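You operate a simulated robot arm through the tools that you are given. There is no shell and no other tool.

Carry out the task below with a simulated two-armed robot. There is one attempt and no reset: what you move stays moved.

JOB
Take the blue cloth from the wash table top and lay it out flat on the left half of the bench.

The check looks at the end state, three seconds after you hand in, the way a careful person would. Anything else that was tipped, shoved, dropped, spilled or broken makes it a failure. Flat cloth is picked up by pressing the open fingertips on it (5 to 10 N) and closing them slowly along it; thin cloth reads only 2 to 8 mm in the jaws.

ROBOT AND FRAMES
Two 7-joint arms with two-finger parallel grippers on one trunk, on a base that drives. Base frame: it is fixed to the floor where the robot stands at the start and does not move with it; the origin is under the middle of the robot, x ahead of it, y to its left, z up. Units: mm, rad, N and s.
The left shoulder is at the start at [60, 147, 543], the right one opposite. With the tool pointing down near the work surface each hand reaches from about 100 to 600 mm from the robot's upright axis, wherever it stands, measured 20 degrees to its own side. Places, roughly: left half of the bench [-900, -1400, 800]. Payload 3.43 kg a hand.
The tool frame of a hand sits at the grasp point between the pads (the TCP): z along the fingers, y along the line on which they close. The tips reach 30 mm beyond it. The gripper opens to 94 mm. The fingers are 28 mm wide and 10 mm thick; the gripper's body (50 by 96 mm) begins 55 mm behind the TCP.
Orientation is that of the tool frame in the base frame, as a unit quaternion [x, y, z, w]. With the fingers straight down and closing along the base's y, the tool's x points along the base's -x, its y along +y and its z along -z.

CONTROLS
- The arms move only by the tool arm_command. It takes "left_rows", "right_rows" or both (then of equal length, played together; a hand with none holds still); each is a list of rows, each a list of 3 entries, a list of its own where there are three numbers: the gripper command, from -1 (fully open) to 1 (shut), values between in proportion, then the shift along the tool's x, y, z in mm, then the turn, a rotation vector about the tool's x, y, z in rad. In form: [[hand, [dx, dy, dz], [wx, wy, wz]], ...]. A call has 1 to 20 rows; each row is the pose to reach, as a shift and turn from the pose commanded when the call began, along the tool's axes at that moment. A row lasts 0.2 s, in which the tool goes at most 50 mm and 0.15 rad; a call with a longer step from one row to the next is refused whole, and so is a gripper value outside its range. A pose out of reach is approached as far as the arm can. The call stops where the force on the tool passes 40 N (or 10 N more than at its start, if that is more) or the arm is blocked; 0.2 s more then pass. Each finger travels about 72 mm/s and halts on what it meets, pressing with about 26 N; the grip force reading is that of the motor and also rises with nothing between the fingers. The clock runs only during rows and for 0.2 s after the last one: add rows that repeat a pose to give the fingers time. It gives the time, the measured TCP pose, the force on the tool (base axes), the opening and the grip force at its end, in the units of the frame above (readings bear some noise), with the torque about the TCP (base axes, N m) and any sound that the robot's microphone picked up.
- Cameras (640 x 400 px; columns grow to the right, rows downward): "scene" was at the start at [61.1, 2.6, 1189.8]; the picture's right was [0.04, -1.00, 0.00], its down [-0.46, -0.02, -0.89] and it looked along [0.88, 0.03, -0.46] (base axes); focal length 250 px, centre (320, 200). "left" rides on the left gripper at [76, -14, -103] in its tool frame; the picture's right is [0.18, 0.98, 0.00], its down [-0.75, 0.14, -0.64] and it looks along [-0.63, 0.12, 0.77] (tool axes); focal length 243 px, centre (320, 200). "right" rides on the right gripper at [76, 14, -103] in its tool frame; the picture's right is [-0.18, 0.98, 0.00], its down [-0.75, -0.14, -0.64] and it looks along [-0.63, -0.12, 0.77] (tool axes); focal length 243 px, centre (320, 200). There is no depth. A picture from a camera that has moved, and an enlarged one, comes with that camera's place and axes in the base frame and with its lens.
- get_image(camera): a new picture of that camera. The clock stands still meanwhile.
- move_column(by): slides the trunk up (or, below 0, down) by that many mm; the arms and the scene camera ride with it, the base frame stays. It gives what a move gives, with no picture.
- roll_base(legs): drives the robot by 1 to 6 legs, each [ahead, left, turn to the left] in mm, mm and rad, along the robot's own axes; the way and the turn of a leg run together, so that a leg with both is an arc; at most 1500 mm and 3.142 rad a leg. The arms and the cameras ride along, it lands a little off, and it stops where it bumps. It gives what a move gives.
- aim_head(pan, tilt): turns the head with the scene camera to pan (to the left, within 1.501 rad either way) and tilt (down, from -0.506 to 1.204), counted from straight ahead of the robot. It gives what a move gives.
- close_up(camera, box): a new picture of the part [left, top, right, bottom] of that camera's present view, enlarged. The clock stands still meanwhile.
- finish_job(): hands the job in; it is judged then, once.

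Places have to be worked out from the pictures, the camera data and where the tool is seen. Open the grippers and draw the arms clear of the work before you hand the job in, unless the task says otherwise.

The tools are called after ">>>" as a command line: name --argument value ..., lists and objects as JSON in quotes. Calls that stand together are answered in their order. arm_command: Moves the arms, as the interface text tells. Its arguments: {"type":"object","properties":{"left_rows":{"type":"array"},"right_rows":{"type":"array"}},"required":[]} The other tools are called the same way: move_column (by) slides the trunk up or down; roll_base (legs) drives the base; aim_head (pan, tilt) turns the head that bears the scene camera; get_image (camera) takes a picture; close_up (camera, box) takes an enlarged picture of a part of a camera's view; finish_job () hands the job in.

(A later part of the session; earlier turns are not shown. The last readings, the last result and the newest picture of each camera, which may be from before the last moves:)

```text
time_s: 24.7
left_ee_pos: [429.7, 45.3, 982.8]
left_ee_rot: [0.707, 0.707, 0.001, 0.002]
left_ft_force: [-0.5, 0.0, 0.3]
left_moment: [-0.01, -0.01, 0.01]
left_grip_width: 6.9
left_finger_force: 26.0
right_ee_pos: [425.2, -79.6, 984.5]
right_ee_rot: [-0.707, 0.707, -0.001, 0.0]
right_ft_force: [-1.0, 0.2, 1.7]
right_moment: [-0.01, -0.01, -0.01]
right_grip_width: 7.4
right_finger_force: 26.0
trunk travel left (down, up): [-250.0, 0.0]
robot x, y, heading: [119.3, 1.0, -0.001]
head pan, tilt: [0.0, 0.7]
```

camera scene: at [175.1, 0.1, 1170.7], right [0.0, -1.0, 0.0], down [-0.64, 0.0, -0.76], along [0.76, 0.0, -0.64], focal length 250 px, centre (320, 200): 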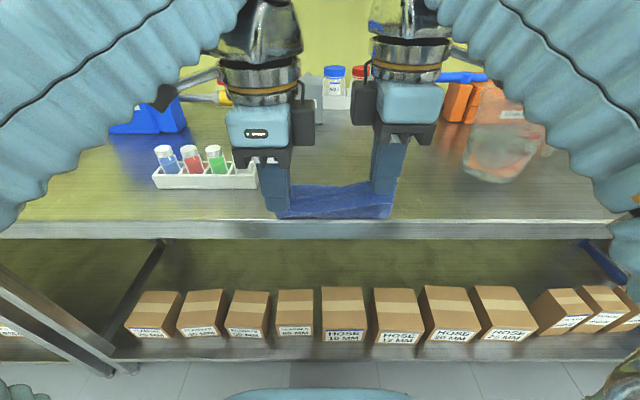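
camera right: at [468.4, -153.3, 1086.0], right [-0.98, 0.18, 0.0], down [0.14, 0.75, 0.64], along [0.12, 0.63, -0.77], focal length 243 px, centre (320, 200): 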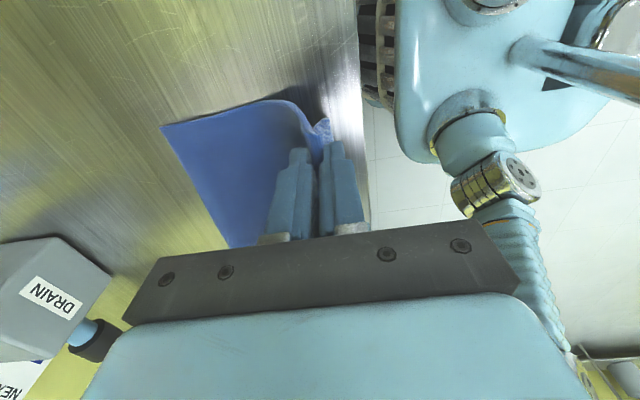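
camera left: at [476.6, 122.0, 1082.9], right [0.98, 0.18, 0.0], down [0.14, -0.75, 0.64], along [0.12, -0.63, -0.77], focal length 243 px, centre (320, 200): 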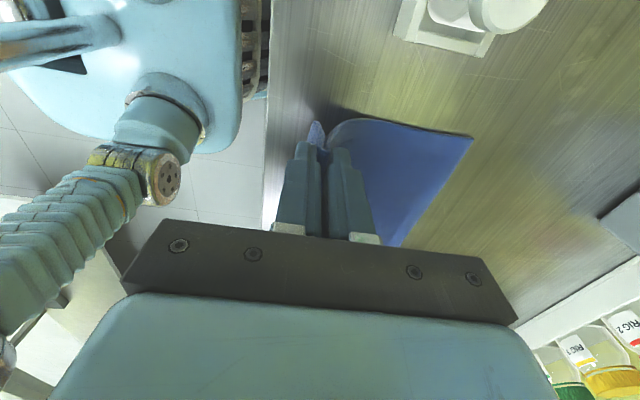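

Tension is gone and both grips read about 7 mm. I back the base away 200 mm, so the cloth slides off the table's front edge and hangs free.

>>> roll_base --legs '[[-200, 0, 0]]'

>>> get_image --camera "scene"

>>> get_image --camera "left"

>>> get_image --camera "right"

```text
time_s: 26.3
left_ee_pos: [227.5, 44.8, 983.6]
left_ee_rot: [0.706, 0.708, 0.0, 0.002]
left_ft_force: [0.2, -1.2, -0.2]
left_moment: [-0.01, 0.03, -0.03]
left_grip_width: 6.7
left_finger_force: 25.5
right_ee_pos: [221.4, -78.0, 983.1]
right_ee_rot: [0.708, -0.706, 0.001, 0.0]
right_ft_force: [0.4, -0.1, -0.8]
right_moment: [0.02, 0.02, 0.01]
right_grip_width: 7.7
right_finger_force: 26.7
trunk travel left (down, up): [-250.0, 0.0]
robot x, y, heading: [-81.1, -1.7, 0.004]
head pan, tilt: [0.0, 0.7]
```

```text
taken
camera scene: at [-28.0, -1.0, 1170.6], right [0.0, -1.0, 0.0], down [-0.64, 0.0, -0.76], along [0.76, 0.0, -0.64], focal length 250 px, centre (320, 200)
```

scene: 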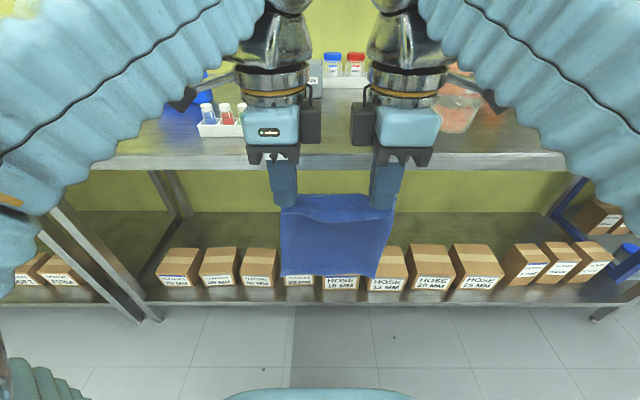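

```text
taken
camera left: at [213.0, 121.5, 1084.2], right [0.98, 0.19, 0.0], down [0.14, -0.75, 0.64], along [0.12, -0.63, -0.77], focal length 243 px, centre (320, 200)
```

left: 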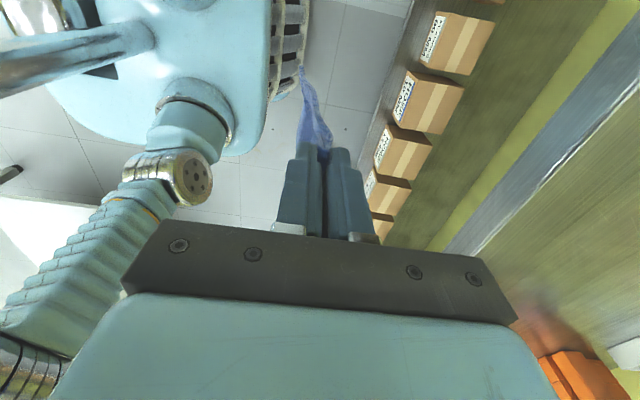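

```text
taken
camera right: at [208.0, -153.1, 1086.3], right [-0.98, 0.18, 0.0], down [0.14, 0.75, 0.64], along [0.12, 0.63, -0.77], focal length 243 px, centre (320, 200)
```

right: 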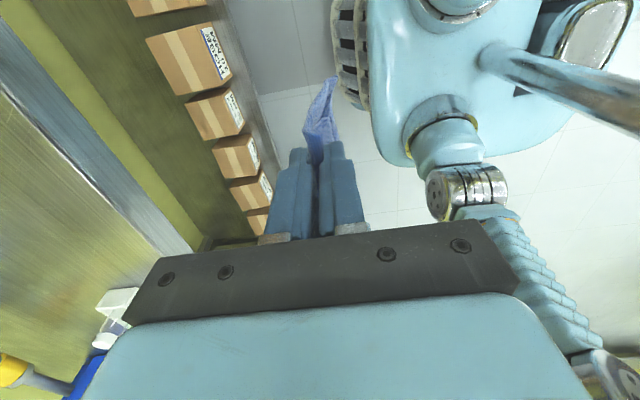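

The cloth hangs flat and straight between both hands. I now turn the head to the right to see the bench and its free space.

>>> aim_head --pan -1.5 --tilt 0.3

>>> get_image --camera "scene"

>>> aim_head --pan 1.5 --tilt 0.3

>>> get_image --camera "scene"

```text
time_s: 27.9
left_ee_pos: [226.7, 45.0, 983.7]
left_ee_rot: [0.706, 0.708, 0.001, 0.002]
left_ft_force: [0.1, -0.4, -0.3]
left_moment: [0.02, -0.02, -0.01]
left_grip_width: 7.1
left_finger_force: 25.6
right_ee_pos: [220.3, -78.0, 984.0]
right_ee_rot: [0.708, -0.706, 0.001, -0.001]
right_ft_force: [-0.7, 0.3, 0.3]
right_moment: [0.02, -0.01, 0.01]
right_grip_width: 7.6
right_finger_force: 25.9
trunk travel left (down, up): [-250.0, 0.0]
robot x, y, heading: [-83.9, -3.5, 0.002]
head pan, tilt: [-1.499, 0.3]
```

```text
taken
camera scene: at [-106.1, -94.3, 1206.8], right [-1.0, -0.08, 0.0], down [-0.02, 0.29, -0.96], along [0.07, -0.95, -0.3], focal length 250 px, centre (320, 200)
```

scene: 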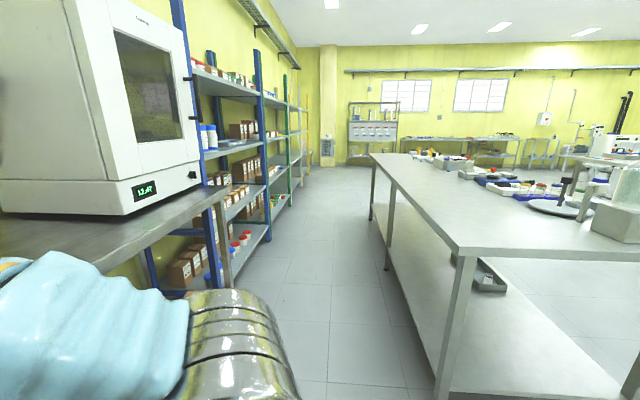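

```text
time_s: 30.5
left_ee_pos: [226.6, 44.6, 984.0]
left_ee_rot: [0.706, 0.709, 0.0, 0.002]
left_ft_force: [0.6, -1.1, 0.9]
left_moment: [0.04, -0.03, -0.03]
left_grip_width: 7.1
left_finger_force: 26.2
right_ee_pos: [221.6, -78.6, 985.4]
right_ee_rot: [0.708, -0.706, 0.0, 0.0]
right_ft_force: [0.3, 0.6, 0.4]
right_moment: [0.03, 0.02, 0.0]
right_grip_width: 7.5
right_finger_force: 25.7
trunk travel left (down, up): [-250.0, 0.0]
robot x, y, heading: [-83.2, -3.4, -0.001]
head pan, tilt: [1.499, 0.3]
```

```text
taken
camera scene: at [-106.7, 91.9, 1206.8], right [1.0, -0.07, 0.0], down [-0.02, -0.29, -0.96], along [0.07, 0.95, -0.3], focal length 250 px, centre (320, 200)
```

scene: 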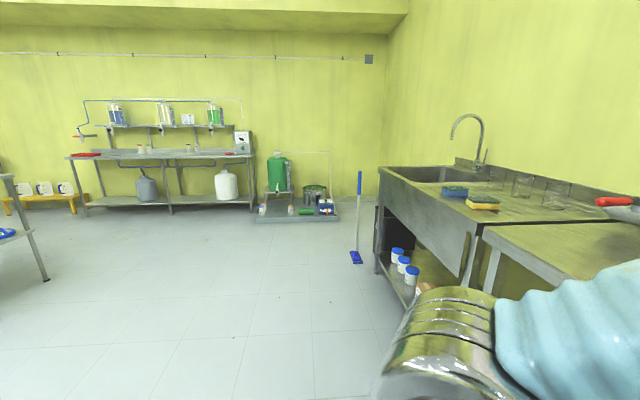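

The bench's aisle-side strip (about x -515 to -950) is free along the near half; items stand only along its far side. I turn the robot right 90° in place first, to face down the aisle.

>>> aim_head --pan 0.0 --tilt 0.5

>>> roll_base --legs '[[0, 0, -1.571]]'

>>> get_image --camera "scene"

```text
time_s: 32.1
left_ee_pos: [225.8, 44.6, 983.9]
left_ee_rot: [0.706, 0.708, 0.0, 0.003]
left_ft_force: [0.8, 0.1, 0.0]
left_moment: [-0.03, -0.02, -0.01]
left_grip_width: 7.1
left_finger_force: 25.6
right_ee_pos: [221.6, -78.5, 984.7]
right_ee_rot: [0.708, -0.706, 0.001, 0.0]
right_ft_force: [-0.4, 1.1, -0.5]
right_moment: [-0.01, 0.0, 0.01]
right_grip_width: 7.6
right_finger_force: 25.9
trunk travel left (down, up): [-250.0, 0.0]
robot x, y, heading: [-84.6, -2.3, 0.009]
head pan, tilt: [0.0, 0.499]
```

```text
time_s: 36.3
left_ee_pos: [-30.7, -308.7, 984.0]
left_ee_rot: [1.0, 0.012, 0.0, 0.001]
left_ft_force: [-1.4, -0.1, -0.3]
left_moment: [-0.01, 0.02, 0.07]
left_grip_width: 4.6
left_finger_force: 26.4
right_ee_pos: [-154.2, -306.1, 984.5]
right_ee_rot: [-0.012, 1.0, -0.002, 0.0]
right_ft_force: [2.0, 0.2, -0.3]
right_moment: [0.03, -0.09, 0.03]
right_grip_width: 4.7
right_finger_force: 26.0
trunk travel left (down, up): [-250.0, 0.0]
robot x, y, heading: [-82.0, -4.6, -1.55]
head pan, tilt: [0.0, 0.499]
```

```text
taken
camera scene: at [-81.7, -62.2, 1188.4], right [-1.0, -0.02, 0.0], down [-0.01, 0.48, -0.88], along [0.02, -0.88, -0.48], focal length 250 px, centre (320, 200)
```

scene: 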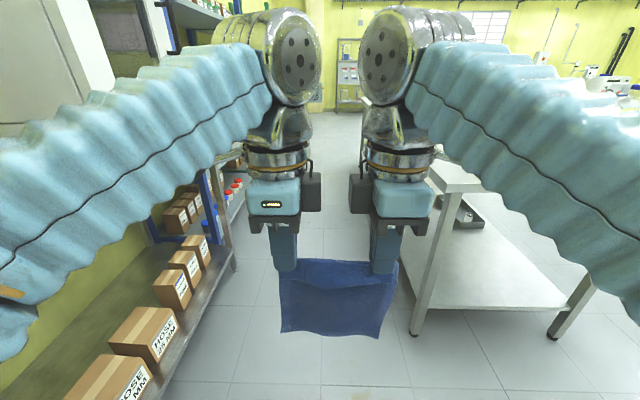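

The turn worked, but both jaws now read 4.6 mm instead of 7, so the fold may have slipped to a single layer. I zoom in to check the hold.

>>> close_up --camera "scene" --box '[240, 180, 440, 350]'

>>> close_up --camera "left" --box '[220, 40, 420, 260]'

>>> close_up --camera "right" --box '[220, 40, 420, 260]'

```text
2.35 times, centred on (340, 265) of scene
camera zoom: at [-81.7, -62.2, 1188.4], right [-1.0, -0.02, 0.0], down [-0.01, 0.48, -0.88], along [0.02, -0.88, -0.48], focal length 587 px, centre (273, 47)
```

zoom: 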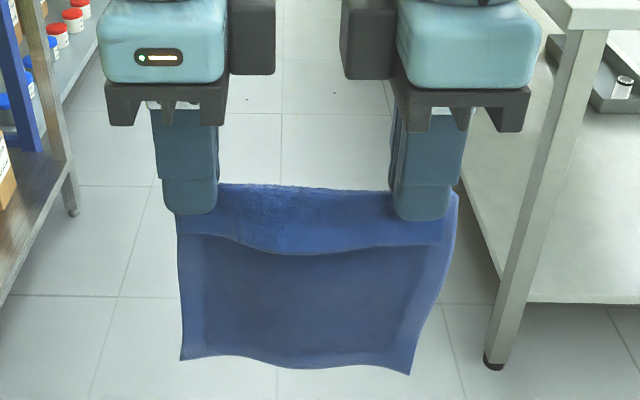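

```text
1.82 times, centred on (320, 150) of left
camera zoom: at [46.2, -292.3, 1084.3], right [0.21, -0.98, 0.0], down [-0.75, -0.16, 0.64], along [-0.63, -0.14, -0.77], focal length 441 px, centre (320, 291)
```

zoom: 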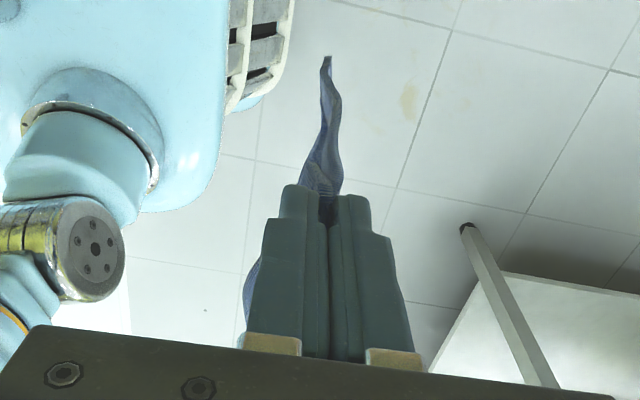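

```text
1.82 times, centred on (320, 150) of right
camera zoom: at [-230.2, -292.6, 1086.3], right [0.16, 0.99, 0.0], down [0.76, -0.12, 0.64], along [0.63, -0.1, -0.77], focal length 441 px, centre (320, 291)
```

zoom: 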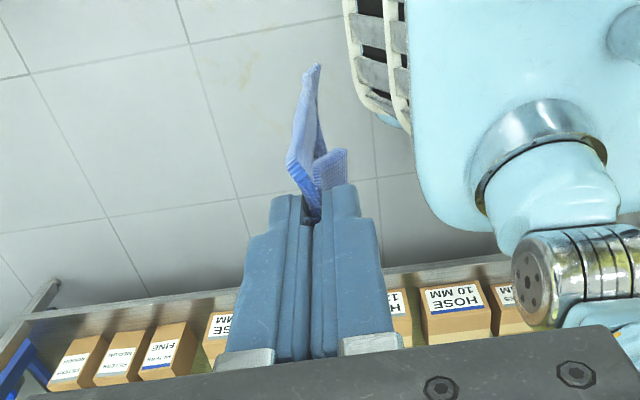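

The cloth still hangs straight with a small hem flap on the robot's side, so the hold looks intact. Now I look at the floor toward the bench's near end, since approaching from there needs no further turn.

>>> aim_head --pan -1.0 --tilt 0.75

>>> get_image --camera "scene"

>>> aim_head --pan -0.9 --tilt 0.35

>>> get_image --camera "scene"

```text
time_s: 37.6
left_ee_pos: [-30.9, -309.1, 984.2]
left_ee_rot: [1.0, 0.012, -0.001, 0.001]
left_ft_force: [-1.0, 0.7, 0.2]
left_moment: [0.01, 0.02, 0.09]
left_grip_width: 4.2
left_finger_force: 25.7
right_ee_pos: [-153.5, -306.6, 984.4]
right_ee_rot: [-0.013, 1.0, -0.001, 0.0]
right_ft_force: [0.9, 0.3, 0.2]
right_moment: [0.01, -0.01, 0.11]
right_grip_width: 4.6
right_finger_force: 25.8
trunk travel left (down, up): [-250.0, 0.0]
robot x, y, heading: [-83.2, -2.1, -1.55]
head pan, tilt: [-1.0, 0.75]
```

```text
taken
camera scene: at [-152.6, -17.7, 1166.4], right [-0.56, 0.83, 0.0], down [0.56, 0.38, -0.73], along [-0.61, -0.41, -0.68], focal length 250 px, centre (320, 200)
```

scene: 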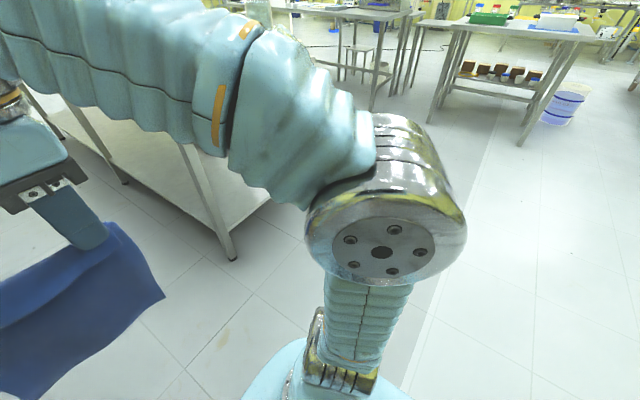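

```text
time_s: 38.4
left_ee_pos: [-30.3, -307.9, 983.4]
left_ee_rot: [1.0, 0.011, -0.001, 0.002]
left_ft_force: [-0.9, -0.8, 0.1]
left_moment: [0.03, 0.05, 0.04]
left_grip_width: 4.6
left_finger_force: 25.7
right_ee_pos: [-154.5, -307.4, 984.4]
right_ee_rot: [-0.012, 1.0, -0.001, 0.001]
right_ft_force: [1.3, -0.1, -0.2]
right_moment: [0.01, -0.04, 0.1]
right_grip_width: 4.6
right_finger_force: 26.2
trunk travel left (down, up): [-250.0, 0.0]
robot x, y, heading: [-82.4, 0.2, -1.551]
head pan, tilt: [-0.901, 0.351]
```

```text
taken
camera scene: at [-155.5, -30.8, 1202.0], right [-0.64, 0.77, 0.0], down [0.26, 0.22, -0.94], along [-0.72, -0.6, -0.34], focal length 250 px, centre (320, 200)
```

scene: 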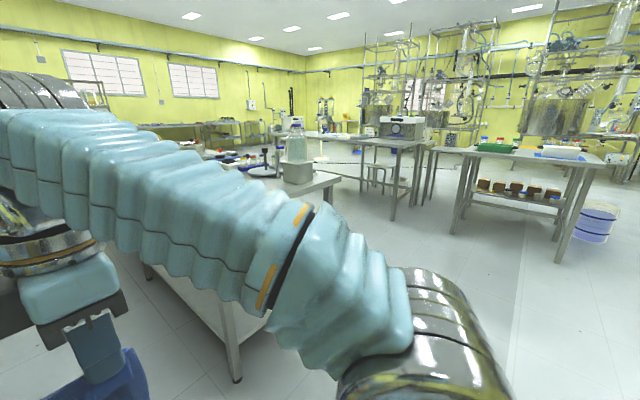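

The floor toward the bench end is free and the bench's near corner leg is at about (-545,-858), its middle leg near y=-2060, so the left half runs roughly y -850 to -2060. I pitch both hands 45° forward while extending them a little, so I can later lay the cloth down from far to near.

>>> arm_command --left_rows '[[1, [0, 12, -2], [-0.098, 0, 0]], [1, [0, 24, -4], [-0.196, 0, 0]], [1, [0, 36, -6], [-0.294, 0, 0]], [1, [0, 48, -8], [-0.393, 0, 0]]]' --right_rows '[[1, [0, -12, -2], [0.098, 0, 0]], [1, [0, -24, -4], [0.196, 0, 0]], [1, [0, -36, -6], [0.294, 0, 0]], [1, [0, -48, -8], [0.393, 0, 0]]]'

```text
time_s: 39.4
left_ee_pos: [-31.1, -358.5, 991.9]
left_ee_rot: [0.98, 0.013, 0.001, 0.198]
left_ft_force: [0.0, -0.8, 0.0]
left_moment: [0.07, 0.03, -0.01]
left_grip_width: 4.6
left_finger_force: 26.1
right_ee_pos: [-153.1, -353.6, 993.1]
right_ee_rot: [-0.012, 0.98, -0.197, 0.003]
right_ft_force: [0.8, 0.5, -1.5]
right_moment: [0.06, -0.03, 0.03]
right_grip_width: 4.6
right_finger_force: 26.1
trunk travel left (down, up): [-250.0, 0.0]
robot x, y, heading: [-80.3, -2.9, -1.55]
head pan, tilt: [-0.901, 0.351]
```

That works with no tension. I continue with the second half of the pitch, again moving forward and slightly up.

>>> arm_command --left_rows '[[1, [0, 12.5, 2.5], [-0.098, 0, 0]], [1, [0, 25, 5], [-0.196, 0, 0]], [1, [0, 37.5, 7.5], [-0.294, 0, 0]], [1, [0, 50, 10], [-0.393, 0, 0]]]' --right_rows '[[1, [0, -12.5, 2.5], [0.098, 0, 0]], [1, [0, -25, 5], [0.196, 0, 0]], [1, [0, -37.5, 7.5], [0.294, 0, 0]], [1, [0, -50, 10], [0.393, 0, 0]]]'

>>> aim_head --pan 0.0 --tilt 0.55

>>> get_image --camera "scene"

>>> get_image --camera "left"

>>> get_image --camera "right"

```text
time_s: 40.4
left_ee_pos: [-30.1, -407.7, 1003.0]
left_ee_rot: [0.923, 0.01, 0.004, 0.385]
left_ft_force: [-0.5, 0.4, 0.6]
left_moment: [0.08, 0.01, -0.03]
left_grip_width: 4.3
left_finger_force: 26.1
right_ee_pos: [-149.8, -404.9, 1002.4]
right_ee_rot: [-0.011, 0.923, -0.386, 0.005]
right_ft_force: [-0.4, 0.6, 1.3]
right_moment: [0.1, 0.0, 0.05]
right_grip_width: 4.4
right_finger_force: 26.0
trunk travel left (down, up): [-250.0, 0.0]
robot x, y, heading: [-86.6, -2.9, -1.547]
head pan, tilt: [-0.901, 0.351]
```

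```text
time_s: 41.6
left_ee_pos: [-29.2, -407.4, 1003.4]
left_ee_rot: [0.923, 0.012, 0.003, 0.384]
left_ft_force: [-0.7, -1.0, -1.0]
left_moment: [0.07, 0.0, 0.02]
left_grip_width: 4.5
left_finger_force: 26.1
right_ee_pos: [-149.1, -405.0, 1001.7]
right_ee_rot: [-0.011, 0.923, -0.384, 0.005]
right_ft_force: [-0.7, -0.3, 0.3]
right_moment: [0.04, 0.01, 0.03]
right_grip_width: 4.5
right_finger_force: 25.6
trunk travel left (down, up): [-250.0, 0.0]
robot x, y, heading: [-83.2, 0.5, -1.55]
head pan, tilt: [0.0, 0.55]
```

```text
taken
camera scene: at [-81.8, -61.0, 1183.8], right [-1.0, -0.02, 0.0], down [-0.01, 0.52, -0.85], along [0.02, -0.85, -0.52], focal length 250 px, centre (320, 200)
```

scene: 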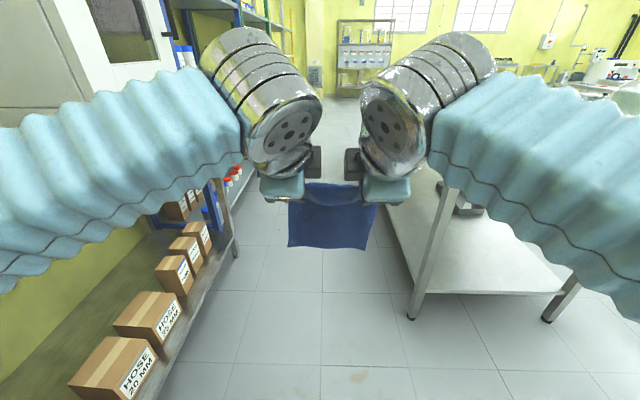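

```text
taken
camera left: at [46.1, -322.4, 1063.2], right [0.2, -0.69, 0.7], down [-0.76, 0.34, 0.55], along [-0.62, -0.64, -0.46], focal length 243 px, centre (320, 200)
```

left: 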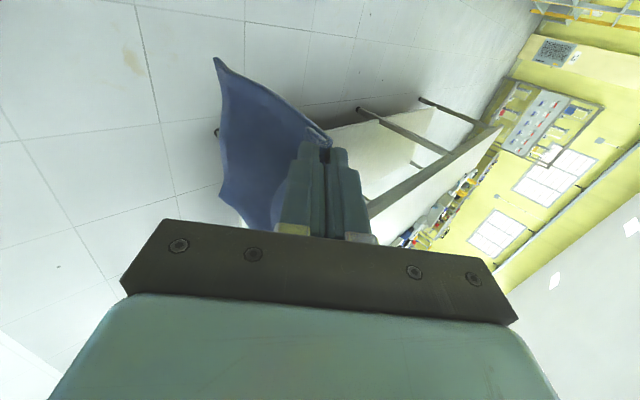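

```text
taken
camera right: at [-227.9, -322.9, 1063.7], right [0.17, 0.7, -0.7], down [0.74, 0.37, 0.55], along [0.65, -0.61, -0.46], focal length 243 px, centre (320, 200)
```

right: 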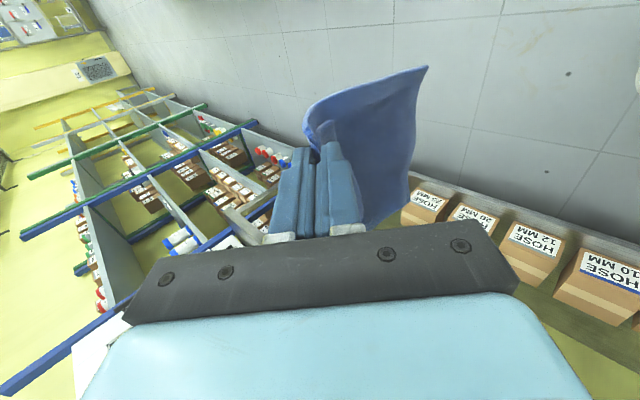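

Both hands are pitched 45°, spaced 120 mm, and the cloth hangs with its bottom at about z=854. I raise it 30 mm more for clearance over the bench.

>>> arm_command --left_rows '[[1, [0, 7, -7], [0, 0, 0]], [1, [0, 14, -14], [0, 0, 0]], [1, [0, 21, -21], [0, 0, 0]]]' --right_rows '[[1, [0, -7, -7], [0, 0, 0]], [1, [0, -14, -14], [0, 0, 0]], [1, [0, -21, -21], [0, 0, 0]]]'

>>> roll_base --legs '[[0, -290, -0.02]]'

>>> get_image --camera "scene"

```text
time_s: 42.4
left_ee_pos: [-28.5, -406.2, 1033.1]
left_ee_rot: [0.923, 0.011, 0.005, 0.385]
left_ft_force: [-1.8, 1.1, 0.4]
left_moment: [0.06, 0.01, -0.02]
left_grip_width: 4.6
left_finger_force: 26.1
right_ee_pos: [-150.5, -403.0, 1032.1]
right_ee_rot: [-0.011, 0.923, -0.384, 0.004]
right_ft_force: [1.1, -0.1, -1.0]
right_moment: [0.04, 0.0, -0.02]
right_grip_width: 4.6
right_finger_force: 25.9
trunk travel left (down, up): [-250.0, 0.0]
robot x, y, heading: [-82.2, -0.7, -1.544]
head pan, tilt: [0.0, 0.55]
```

```text
time_s: 44.4
left_ee_pos: [-325.0, -410.9, 1032.8]
left_ee_rot: [0.924, -0.002, -0.001, 0.384]
left_ft_force: [-1.1, -0.4, 1.2]
left_moment: [0.1, 0.04, -0.01]
left_grip_width: 4.6
left_finger_force: 26.1
right_ee_pos: [-448.6, -405.4, 1033.5]
right_ee_rot: [0.002, 0.923, -0.385, 0.0]
right_ft_force: [0.9, -0.4, 0.5]
right_moment: [0.09, -0.01, 0.03]
right_grip_width: 4.7
right_finger_force: 25.9
trunk travel left (down, up): [-250.0, 0.0]
robot x, y, heading: [-367.9, -5.5, -1.577]
head pan, tilt: [0.0, 0.55]
```

```text
taken
camera scene: at [-369.2, -64.0, 1183.8], right [-1.0, 0.0, 0.0], down [0.0, 0.52, -0.85], along [0.0, -0.85, -0.52], focal length 250 px, centre (320, 200)
```

scene: 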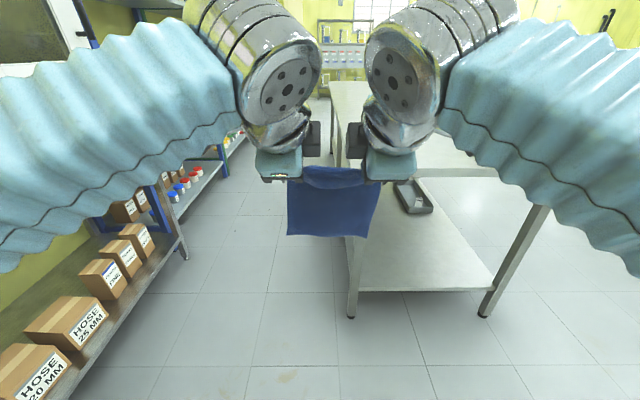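

Grips are steady at 4.6 mm and the bench's end legs are at about x=-525 and x=-1226, y=-857. I strafe another 300 mm to the right.

>>> roll_base --legs '[[0, -300, 0]]'

>>> get_image --camera "scene"

```text
time_s: 46.5
left_ee_pos: [-630.7, -409.3, 1032.6]
left_ee_rot: [0.923, -0.001, -0.001, 0.384]
left_ft_force: [-1.7, 0.5, 0.3]
left_moment: [0.06, 0.06, 0.01]
left_grip_width: 4.7
left_finger_force: 26.2
right_ee_pos: [-753.9, -403.6, 1032.5]
right_ee_rot: [0.002, 0.923, -0.385, -0.001]
right_ft_force: [0.5, -0.3, -0.1]
right_moment: [0.09, 0.01, 0.01]
right_grip_width: 4.5
right_finger_force: 26.3
trunk travel left (down, up): [-250.0, 0.0]
robot x, y, heading: [-676.2, -3.5, -1.579]
head pan, tilt: [0.0, 0.55]
```

```text
taken
camera scene: at [-675.1, -62.8, 1183.8], right [-1.0, 0.0, 0.0], down [0.0, 0.52, -0.85], along [0.0, -0.85, -0.52], focal length 250 px, centre (320, 200)
```

scene: 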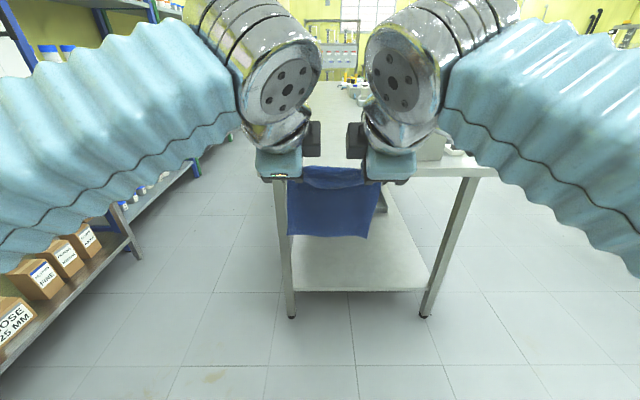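

The robot stands at x=-676 facing the bench end, with the gray box well to the right. I drive ahead 420 mm, bringing the cloth just to the bench's end edge.

>>> roll_base --legs '[[420, 0, 0.008]]'

>>> get_image --camera "scene"

>>> get_image --camera "right"

>>> get_image --camera "left"

```text
time_s: 49.1
left_ee_pos: [-623.7, -838.1, 1032.5]
left_ee_rot: [0.923, 0.005, 0.001, 0.384]
left_ft_force: [0.2, 0.0, -0.9]
left_moment: [0.07, 0.01, 0.01]
left_grip_width: 4.4
left_finger_force: 26.3
right_ee_pos: [-747.0, -832.9, 1031.9]
right_ee_rot: [-0.006, 0.923, -0.384, 0.002]
right_ft_force: [1.5, -0.1, 0.1]
right_moment: [0.11, 0.01, 0.03]
right_grip_width: 4.2
right_finger_force: 25.4
trunk travel left (down, up): [-250.0, 0.0]
robot x, y, heading: [-675.2, -430.7, -1.555]
head pan, tilt: [0.0, 0.55]
```

```text
taken
camera scene: at [-672.7, -491.0, 1183.8], right [-1.0, -0.01, 0.0], down [-0.01, 0.52, -0.85], along [0.01, -0.85, -0.52], focal length 250 px, centre (320, 200)
```

scene: 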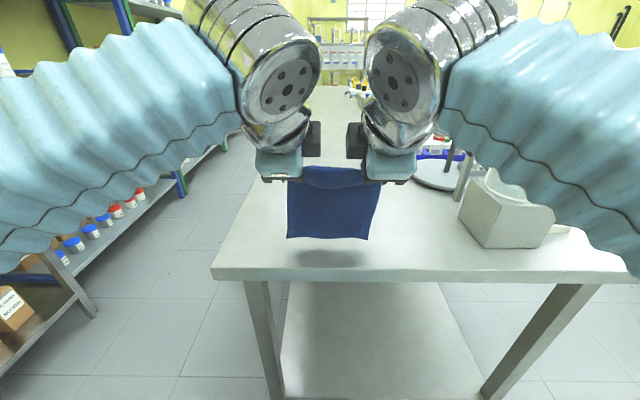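

```text
taken
camera right: at [-822.8, -750.1, 1093.9], right [0.18, 0.7, -0.7], down [0.75, 0.36, 0.55], along [0.64, -0.62, -0.46], focal length 243 px, centre (320, 200)
```

right: 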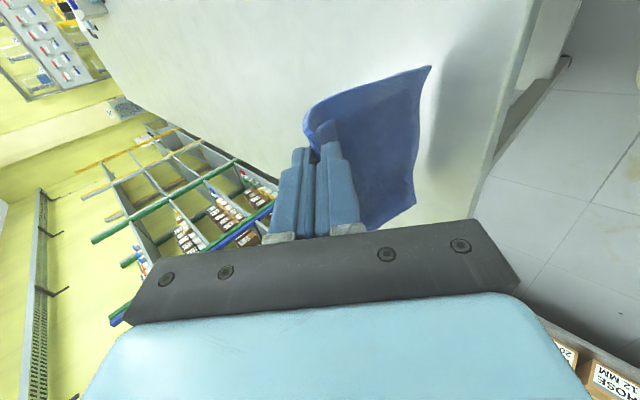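

```text
taken
camera left: at [-547.1, -753.5, 1092.8], right [0.19, -0.69, 0.7], down [-0.76, 0.35, 0.55], along [-0.62, -0.63, -0.46], focal length 243 px, centre (320, 200)
```

left: 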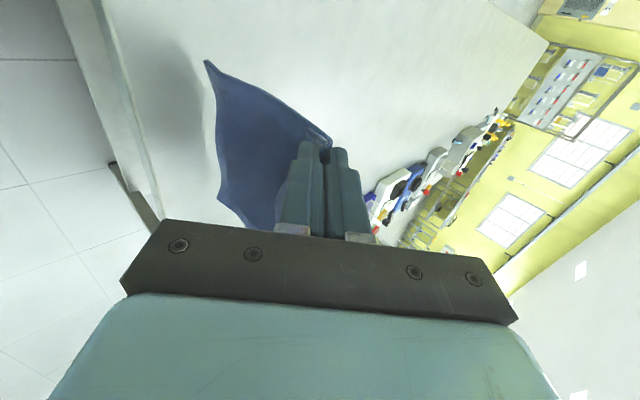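

The bench end edge is at about y=-852, its left corner near x=-450, and the gray box stands clear at x<-1020. I drive 100 mm further ahead so the base front stays about 60 mm from the bench.

>>> roll_base --legs '[[100, 0, -0.01]]'

>>> aim_head --pan 0.0 --tilt 0.75

>>> get_image --camera "scene"

```text
time_s: 50.2
left_ee_pos: [-628.2, -936.5, 1032.7]
left_ee_rot: [0.923, 0.001, -0.001, 0.385]
left_ft_force: [-1.5, -0.2, 0.3]
left_moment: [0.07, 0.04, 0.0]
left_grip_width: 4.6
left_finger_force: 26.4
right_ee_pos: [-748.4, -933.3, 1032.2]
right_ee_rot: [-0.003, 0.923, -0.385, 0.001]
right_ft_force: [0.0, -0.2, 0.2]
right_moment: [0.09, 0.0, 0.05]
right_grip_width: 4.5
right_finger_force: 26.4
trunk travel left (down, up): [-250.0, 0.0]
robot x, y, heading: [-671.8, -533.7, -1.571]
head pan, tilt: [0.0, 0.55]
```

```text
time_s: 51.0
left_ee_pos: [-627.4, -938.1, 1032.6]
left_ee_rot: [0.923, 0.001, -0.001, 0.384]
left_ft_force: [-1.4, 0.6, -0.3]
left_moment: [0.07, 0.02, -0.03]
left_grip_width: 4.7
left_finger_force: 25.7
right_ee_pos: [-748.8, -932.3, 1032.0]
right_ee_rot: [-0.002, 0.923, -0.384, 0.001]
right_ft_force: [1.2, 0.0, -1.0]
right_moment: [0.09, 0.0, 0.0]
right_grip_width: 4.5
right_finger_force: 26.2
trunk travel left (down, up): [-250.0, 0.0]
robot x, y, heading: [-671.1, -527.8, -1.567]
head pan, tilt: [0.0, 0.75]
```

```text
taken
camera scene: at [-672.6, -584.1, 1166.5], right [-1.0, 0.0, 0.0], down [0.0, 0.68, -0.73], along [0.0, -0.73, -0.68], focal length 250 px, centre (320, 200)
```

scene: 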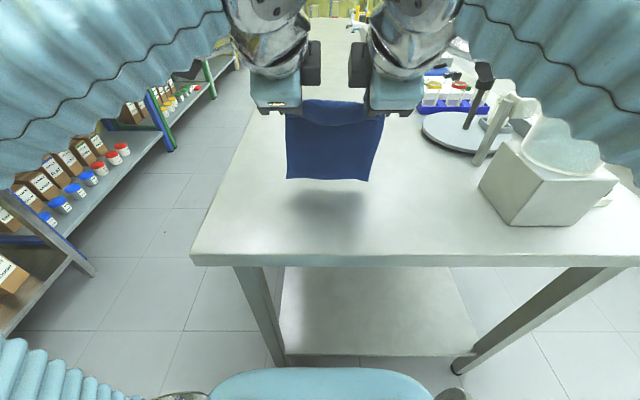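

The cloth hangs over the bench with its bottom around z=877 and its shadow just below. I extend both hands 100 mm forward at the same height.

>>> arm_command --left_rows '[[1, [0, 14, 14], [0, 0, 0]], [1, [0, 28, 28], [0, 0, 0]], [1, [0, 42, 42], [0, 0, 0]], [1, [0, 56, 56], [0, 0, 0]], [1, [0, 70.7, 70.7], [0, 0, 0]]]' --right_rows '[[1, [0, -14, 14], [0, 0, 0]], [1, [0, -28, 28], [0, 0, 0]], [1, [0, -42, 42], [0, 0, 0]], [1, [0, -56, 56], [0, 0, 0]], [1, [0, -70.7, 70.7], [0, 0, 0]]]'

>>> get_image --camera "scene"

>>> get_image --camera "right"

>>> get_image --camera "left"

```text
time_s: 52.2
left_ee_pos: [-625.3, -1034.7, 1031.4]
left_ee_rot: [0.923, 0.0, 0.0, 0.384]
left_ft_force: [-2.0, 0.4, 0.0]
left_moment: [0.04, 0.06, -0.03]
left_grip_width: 4.2
left_finger_force: 25.9
right_ee_pos: [-750.6, -1033.1, 1032.2]
right_ee_rot: [-0.002, 0.923, -0.385, 0.0]
right_ft_force: [2.0, -0.5, -0.2]
right_moment: [0.09, -0.03, 0.08]
right_grip_width: 4.4
right_finger_force: 25.9
trunk travel left (down, up): [-250.0, 0.0]
robot x, y, heading: [-671.3, -529.1, -1.568]
head pan, tilt: [0.0, 0.75]
```

```text
taken
camera scene: at [-672.7, -583.9, 1166.4], right [-1.0, 0.0, 0.0], down [0.0, 0.68, -0.73], along [0.0, -0.73, -0.68], focal length 250 px, centre (320, 200)
```

scene: 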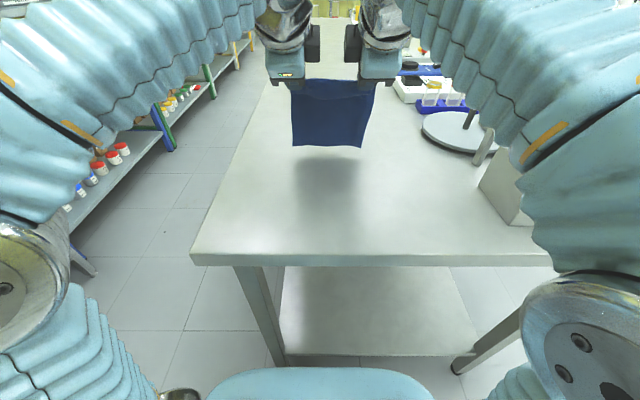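

```text
taken
camera right: at [-827.1, -949.3, 1094.1], right [0.18, 0.69, -0.7], down [0.75, 0.36, 0.55], along [0.63, -0.62, -0.46], focal length 243 px, centre (320, 200)
```

right: 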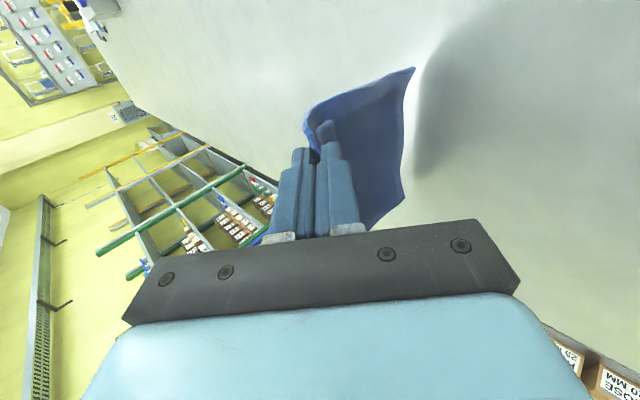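

```text
taken
camera left: at [-548.8, -952.1, 1092.4], right [0.18, -0.69, 0.7], down [-0.75, 0.36, 0.55], along [-0.63, -0.63, -0.46], focal length 243 px, centre (320, 200)
```

left: 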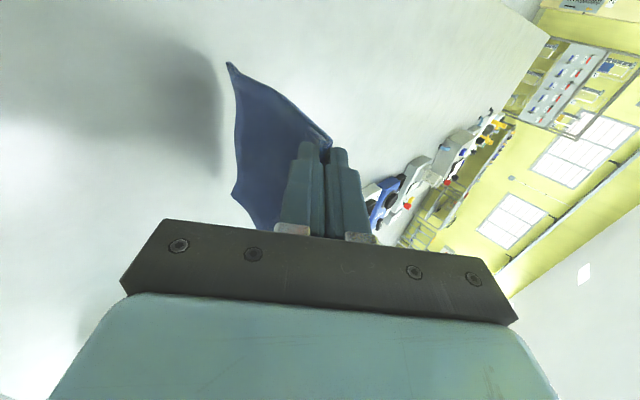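

The cloth is fully over the bench, bottom near z=885, with its shadow close beneath. I go 40 mm further forward and 50 mm down.

>>> arm_command --left_rows '[[1, [0, -1.8, 16], [0, 0, 0]], [1, [0, -3.5, 32], [0, 0, 0]], [1, [0, -5.3, 48], [0, 0, 0]], [1, [0, -7, 63.6], [0, 0, 0]]]' --right_rows '[[1, [0, 1.8, 16], [0, 0, 0]], [1, [-1, 3.5, 32], [0, 0, 0]], [1, [-2, 5.3, 48], [0, 0, 0]], [1, [-2, 7, 63.6], [0, 0, 0]]]'

>>> get_image --camera "scene"

>>> get_image --camera "right"

>>> get_image --camera "left"

```text
time_s: 53.2
left_ee_pos: [-625.1, -1077.6, 985.7]
left_ee_rot: [0.923, 0.001, -0.001, 0.384]
left_ft_force: [-0.6, -0.2, 0.6]
left_moment: [0.05, 0.03, 0.01]
left_grip_width: 4.6
left_finger_force: 26.0
right_ee_pos: [-748.9, -1071.5, 982.2]
right_ee_rot: [-0.001, 0.923, -0.385, 0.001]
right_ft_force: [0.4, 0.0, 0.7]
right_moment: [0.03, -0.02, 0.03]
right_grip_width: 4.6
right_finger_force: 26.2
trunk travel left (down, up): [-250.0, 0.0]
robot x, y, heading: [-669.9, -530.3, -1.566]
head pan, tilt: [0.0, 0.75]
```

```text
taken
camera scene: at [-672.6, -584.0, 1166.4], right [-1.0, 0.0, 0.0], down [0.0, 0.68, -0.73], along [0.0, -0.73, -0.68], focal length 250 px, centre (320, 200)
```

scene: 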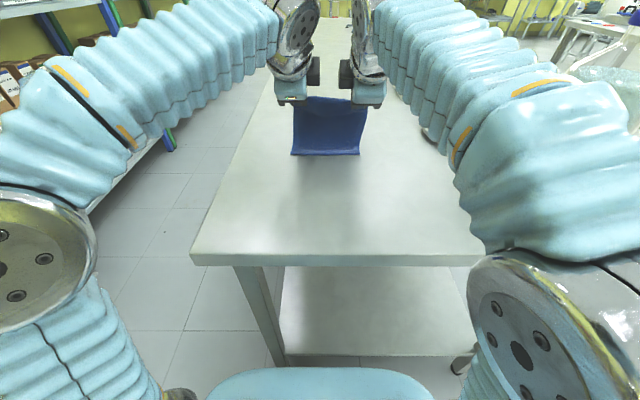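

```text
taken
camera right: at [-823.9, -987.5, 1044.1], right [0.18, 0.69, -0.7], down [0.75, 0.36, 0.55], along [0.63, -0.63, -0.46], focal length 243 px, centre (320, 200)
```

right: 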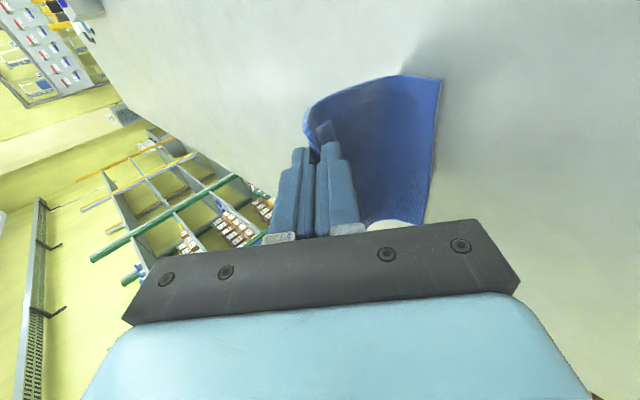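

```text
taken
camera left: at [-548.2, -995.2, 1045.3], right [0.19, -0.69, 0.7], down [-0.75, 0.36, 0.55], along [-0.63, -0.63, -0.46], focal length 243 px, centre (320, 200)
```

left: 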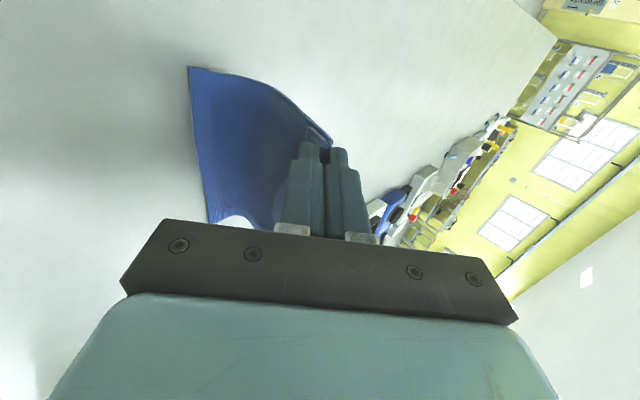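

The cloth's bottom has touched the bench already and curled toward the robot, the wrong way. I lift 30 mm and go 15 mm further forward so it hangs free again.

>>> arm_command --left_rows '[[1, [0, 7.1, -7.1], [0, 0, 0]], [1, [0, 14.2, -14.2], [0, 0, 0]], [1, [0, 21.2, -21.2], [0, 0, 0]], [1, [0, 31.8, -10.6], [0, 0, 0]], [1, [0, 31.8, -10.6], [0, 0, 0]]]' --right_rows '[[1, [0, -7.1, -7.1], [0, 0, 0]], [1, [0, -14.2, -14.2], [0, 0, 0]], [1, [0, -21.2, -21.2], [0, 0, 0]], [1, [0, -31.8, -10.6], [0, 0, 0]], [1, [0, -31.8, -10.6], [0, 0, 0]]]'

>>> get_image --camera "scene"

>>> get_image --camera "left"

```text
time_s: 54.4
left_ee_pos: [-627.3, -1092.8, 1013.1]
left_ee_rot: [0.923, 0.001, -0.001, 0.384]
left_ft_force: [-1.1, -0.1, 0.5]
left_moment: [0.04, 0.02, 0.02]
left_grip_width: 4.7
left_finger_force: 25.7
right_ee_pos: [-749.1, -1086.7, 1014.2]
right_ee_rot: [-0.001, 0.924, -0.383, 0.002]
right_ft_force: [0.4, 0.0, 0.6]
right_moment: [0.06, 0.0, 0.05]
right_grip_width: 4.6
right_finger_force: 26.0
trunk travel left (down, up): [-250.0, 0.0]
robot x, y, heading: [-673.1, -527.9, -1.568]
head pan, tilt: [0.0, 0.75]
```

```text
taken
camera scene: at [-672.6, -584.4, 1166.4], right [-1.0, 0.0, 0.0], down [0.0, 0.68, -0.73], along [0.0, -0.73, -0.68], focal length 250 px, centre (320, 200)
```

scene: 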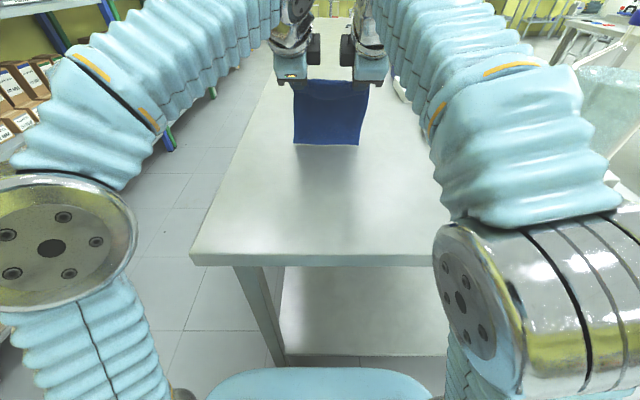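

```text
taken
camera left: at [-549.0, -1009.4, 1073.7], right [0.19, -0.69, 0.7], down [-0.75, 0.36, 0.55], along [-0.63, -0.63, -0.46], focal length 243 px, centre (320, 200)
```

left: 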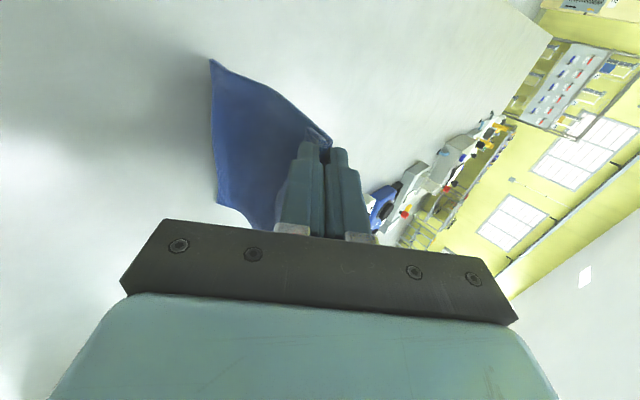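

The cloth hangs free again, bottom about 13 mm above the bench, whose top I now judge near z=850. I now lower while drawing back toward the robot, so the bottom hem catches and trails away from me.

>>> arm_command --left_rows '[[1, [0, -9.9, -1.4], [0, 0, 0]], [1, [0, -19.8, -2.8], [0, 0, 0]], [1, [0, -30.4, -4.9], [0, 0, 0]], [1, [0, -39.6, -8.5], [0, 0, 0]], [1, [0, -49.5, -11.3], [0, 0, 0]], [1, [0, -58.7, -14.8], [0, 0, 0]], [1, [0, -67.2, -17.7], [0, 0, 0]]]' --right_rows '[[1, [0, 9.9, -1.4], [0, 0, 0]], [1, [0, 19.8, -2.8], [0, 0, 0]], [1, [0, 30.4, -4.9], [0, 0, 0]], [1, [0, 39.6, -8.5], [0, 0, 0]], [1, [0, 49.5, -11.3], [0, 0, 0]], [1, [0, 58.7, -14.8], [0, 0, 0]], [1, [0, 67.2, -17.7], [0, 0, 0]]]'

>>> get_image --camera "scene"

>>> get_image --camera "left"

>>> get_image --camera "right"

```text
time_s: 56.0
left_ee_pos: [-625.7, -1032.6, 977.8]
left_ee_rot: [0.923, 0.001, -0.001, 0.385]
left_ft_force: [-1.0, -0.2, 0.1]
left_moment: [0.08, 0.02, 0.05]
left_grip_width: 4.6
left_finger_force: 25.7
right_ee_pos: [-747.6, -1026.8, 978.0]
right_ee_rot: [-0.002, 0.923, -0.384, 0.001]
right_ft_force: [0.0, 0.3, 0.3]
right_moment: [0.1, 0.01, -0.01]
right_grip_width: 4.5
right_finger_force: 25.7
trunk travel left (down, up): [-250.0, 0.0]
robot x, y, heading: [-667.6, -534.1, -1.575]
head pan, tilt: [0.0, 0.75]
```

```text
taken
camera scene: at [-672.6, -584.1, 1166.4], right [-1.0, 0.0, 0.0], down [0.0, 0.68, -0.73], along [0.0, -0.73, -0.68], focal length 250 px, centre (320, 200)
```

scene: 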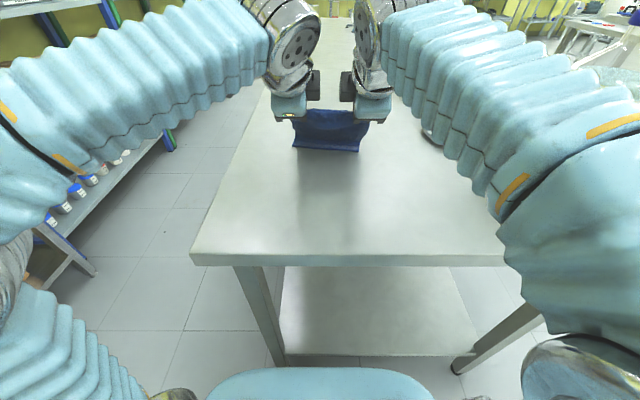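

```text
taken
camera left: at [-548.8, -949.3, 1038.5], right [0.19, -0.69, 0.7], down [-0.75, 0.36, 0.55], along [-0.63, -0.63, -0.46], focal length 243 px, centre (320, 200)
```

left: 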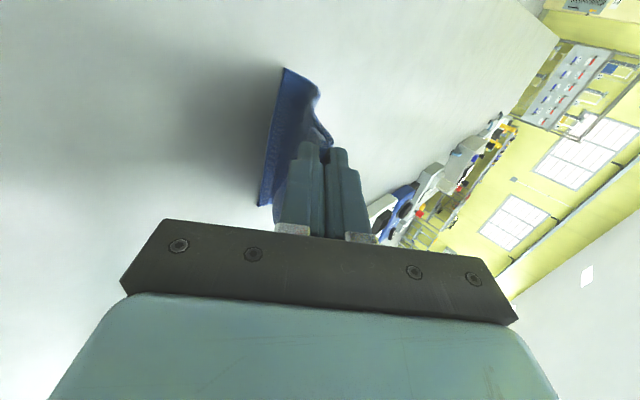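

```text
taken
camera right: at [-823.4, -943.7, 1039.4], right [0.18, 0.69, -0.7], down [0.75, 0.36, 0.55], along [0.63, -0.63, -0.46], focal length 243 px, centre (320, 200)
```

right: 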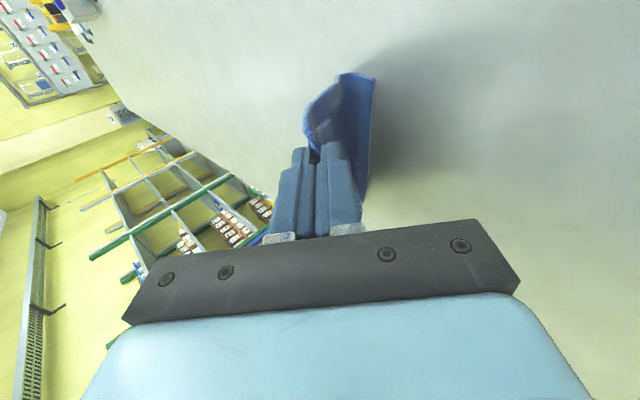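

The bottom now trails away from the robot, but the hem may be curled under. I zoom in on it.

>>> close_up --camera "scene" --box '[270, 90, 390, 165]'

>>> close_up --camera "left" --box '[230, 50, 360, 230]'

>>> close_up --camera "right" --box '[280, 50, 410, 230]'

```text
5.33 times, centred on (330, 128) of scene
camera zoom: at [-672.6, -584.1, 1166.4], right [-1.0, 0.0, 0.0], down [0.0, 0.68, -0.73], along [0.0, -0.73, -0.68], focal length 1331 px, centre (267, 587)
```

zoom: 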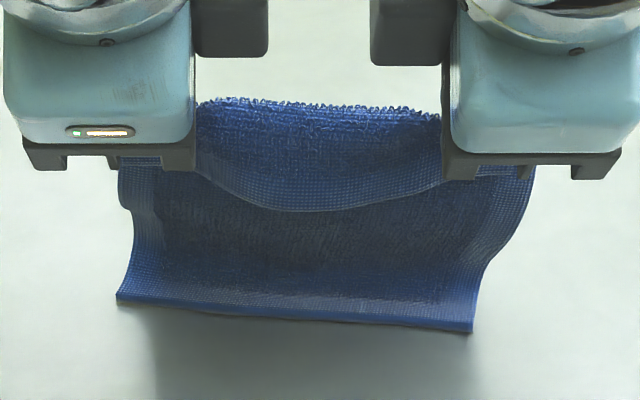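

```text
2.22 times, centred on (295, 140) of left
camera zoom: at [-548.8, -949.3, 1038.5], right [0.19, -0.69, 0.7], down [-0.75, 0.36, 0.55], along [-0.63, -0.63, -0.46], focal length 539 px, centre (376, 333)
```

zoom: 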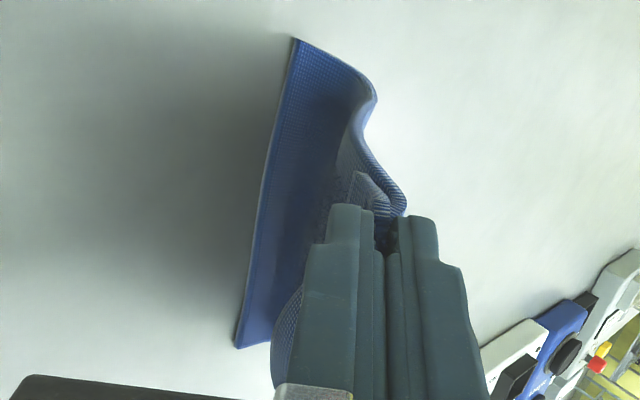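

```text
2.22 times, centred on (345, 140) of right
camera zoom: at [-823.4, -943.7, 1039.4], right [0.18, 0.69, -0.7], down [0.75, 0.36, 0.55], along [0.63, -0.63, -0.46], focal length 539 px, centre (264, 333)
```

zoom: 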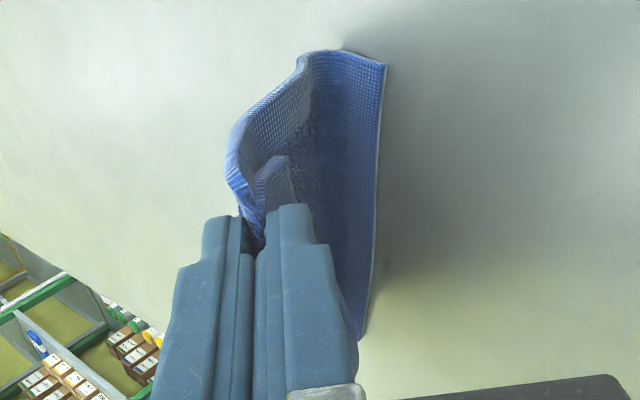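

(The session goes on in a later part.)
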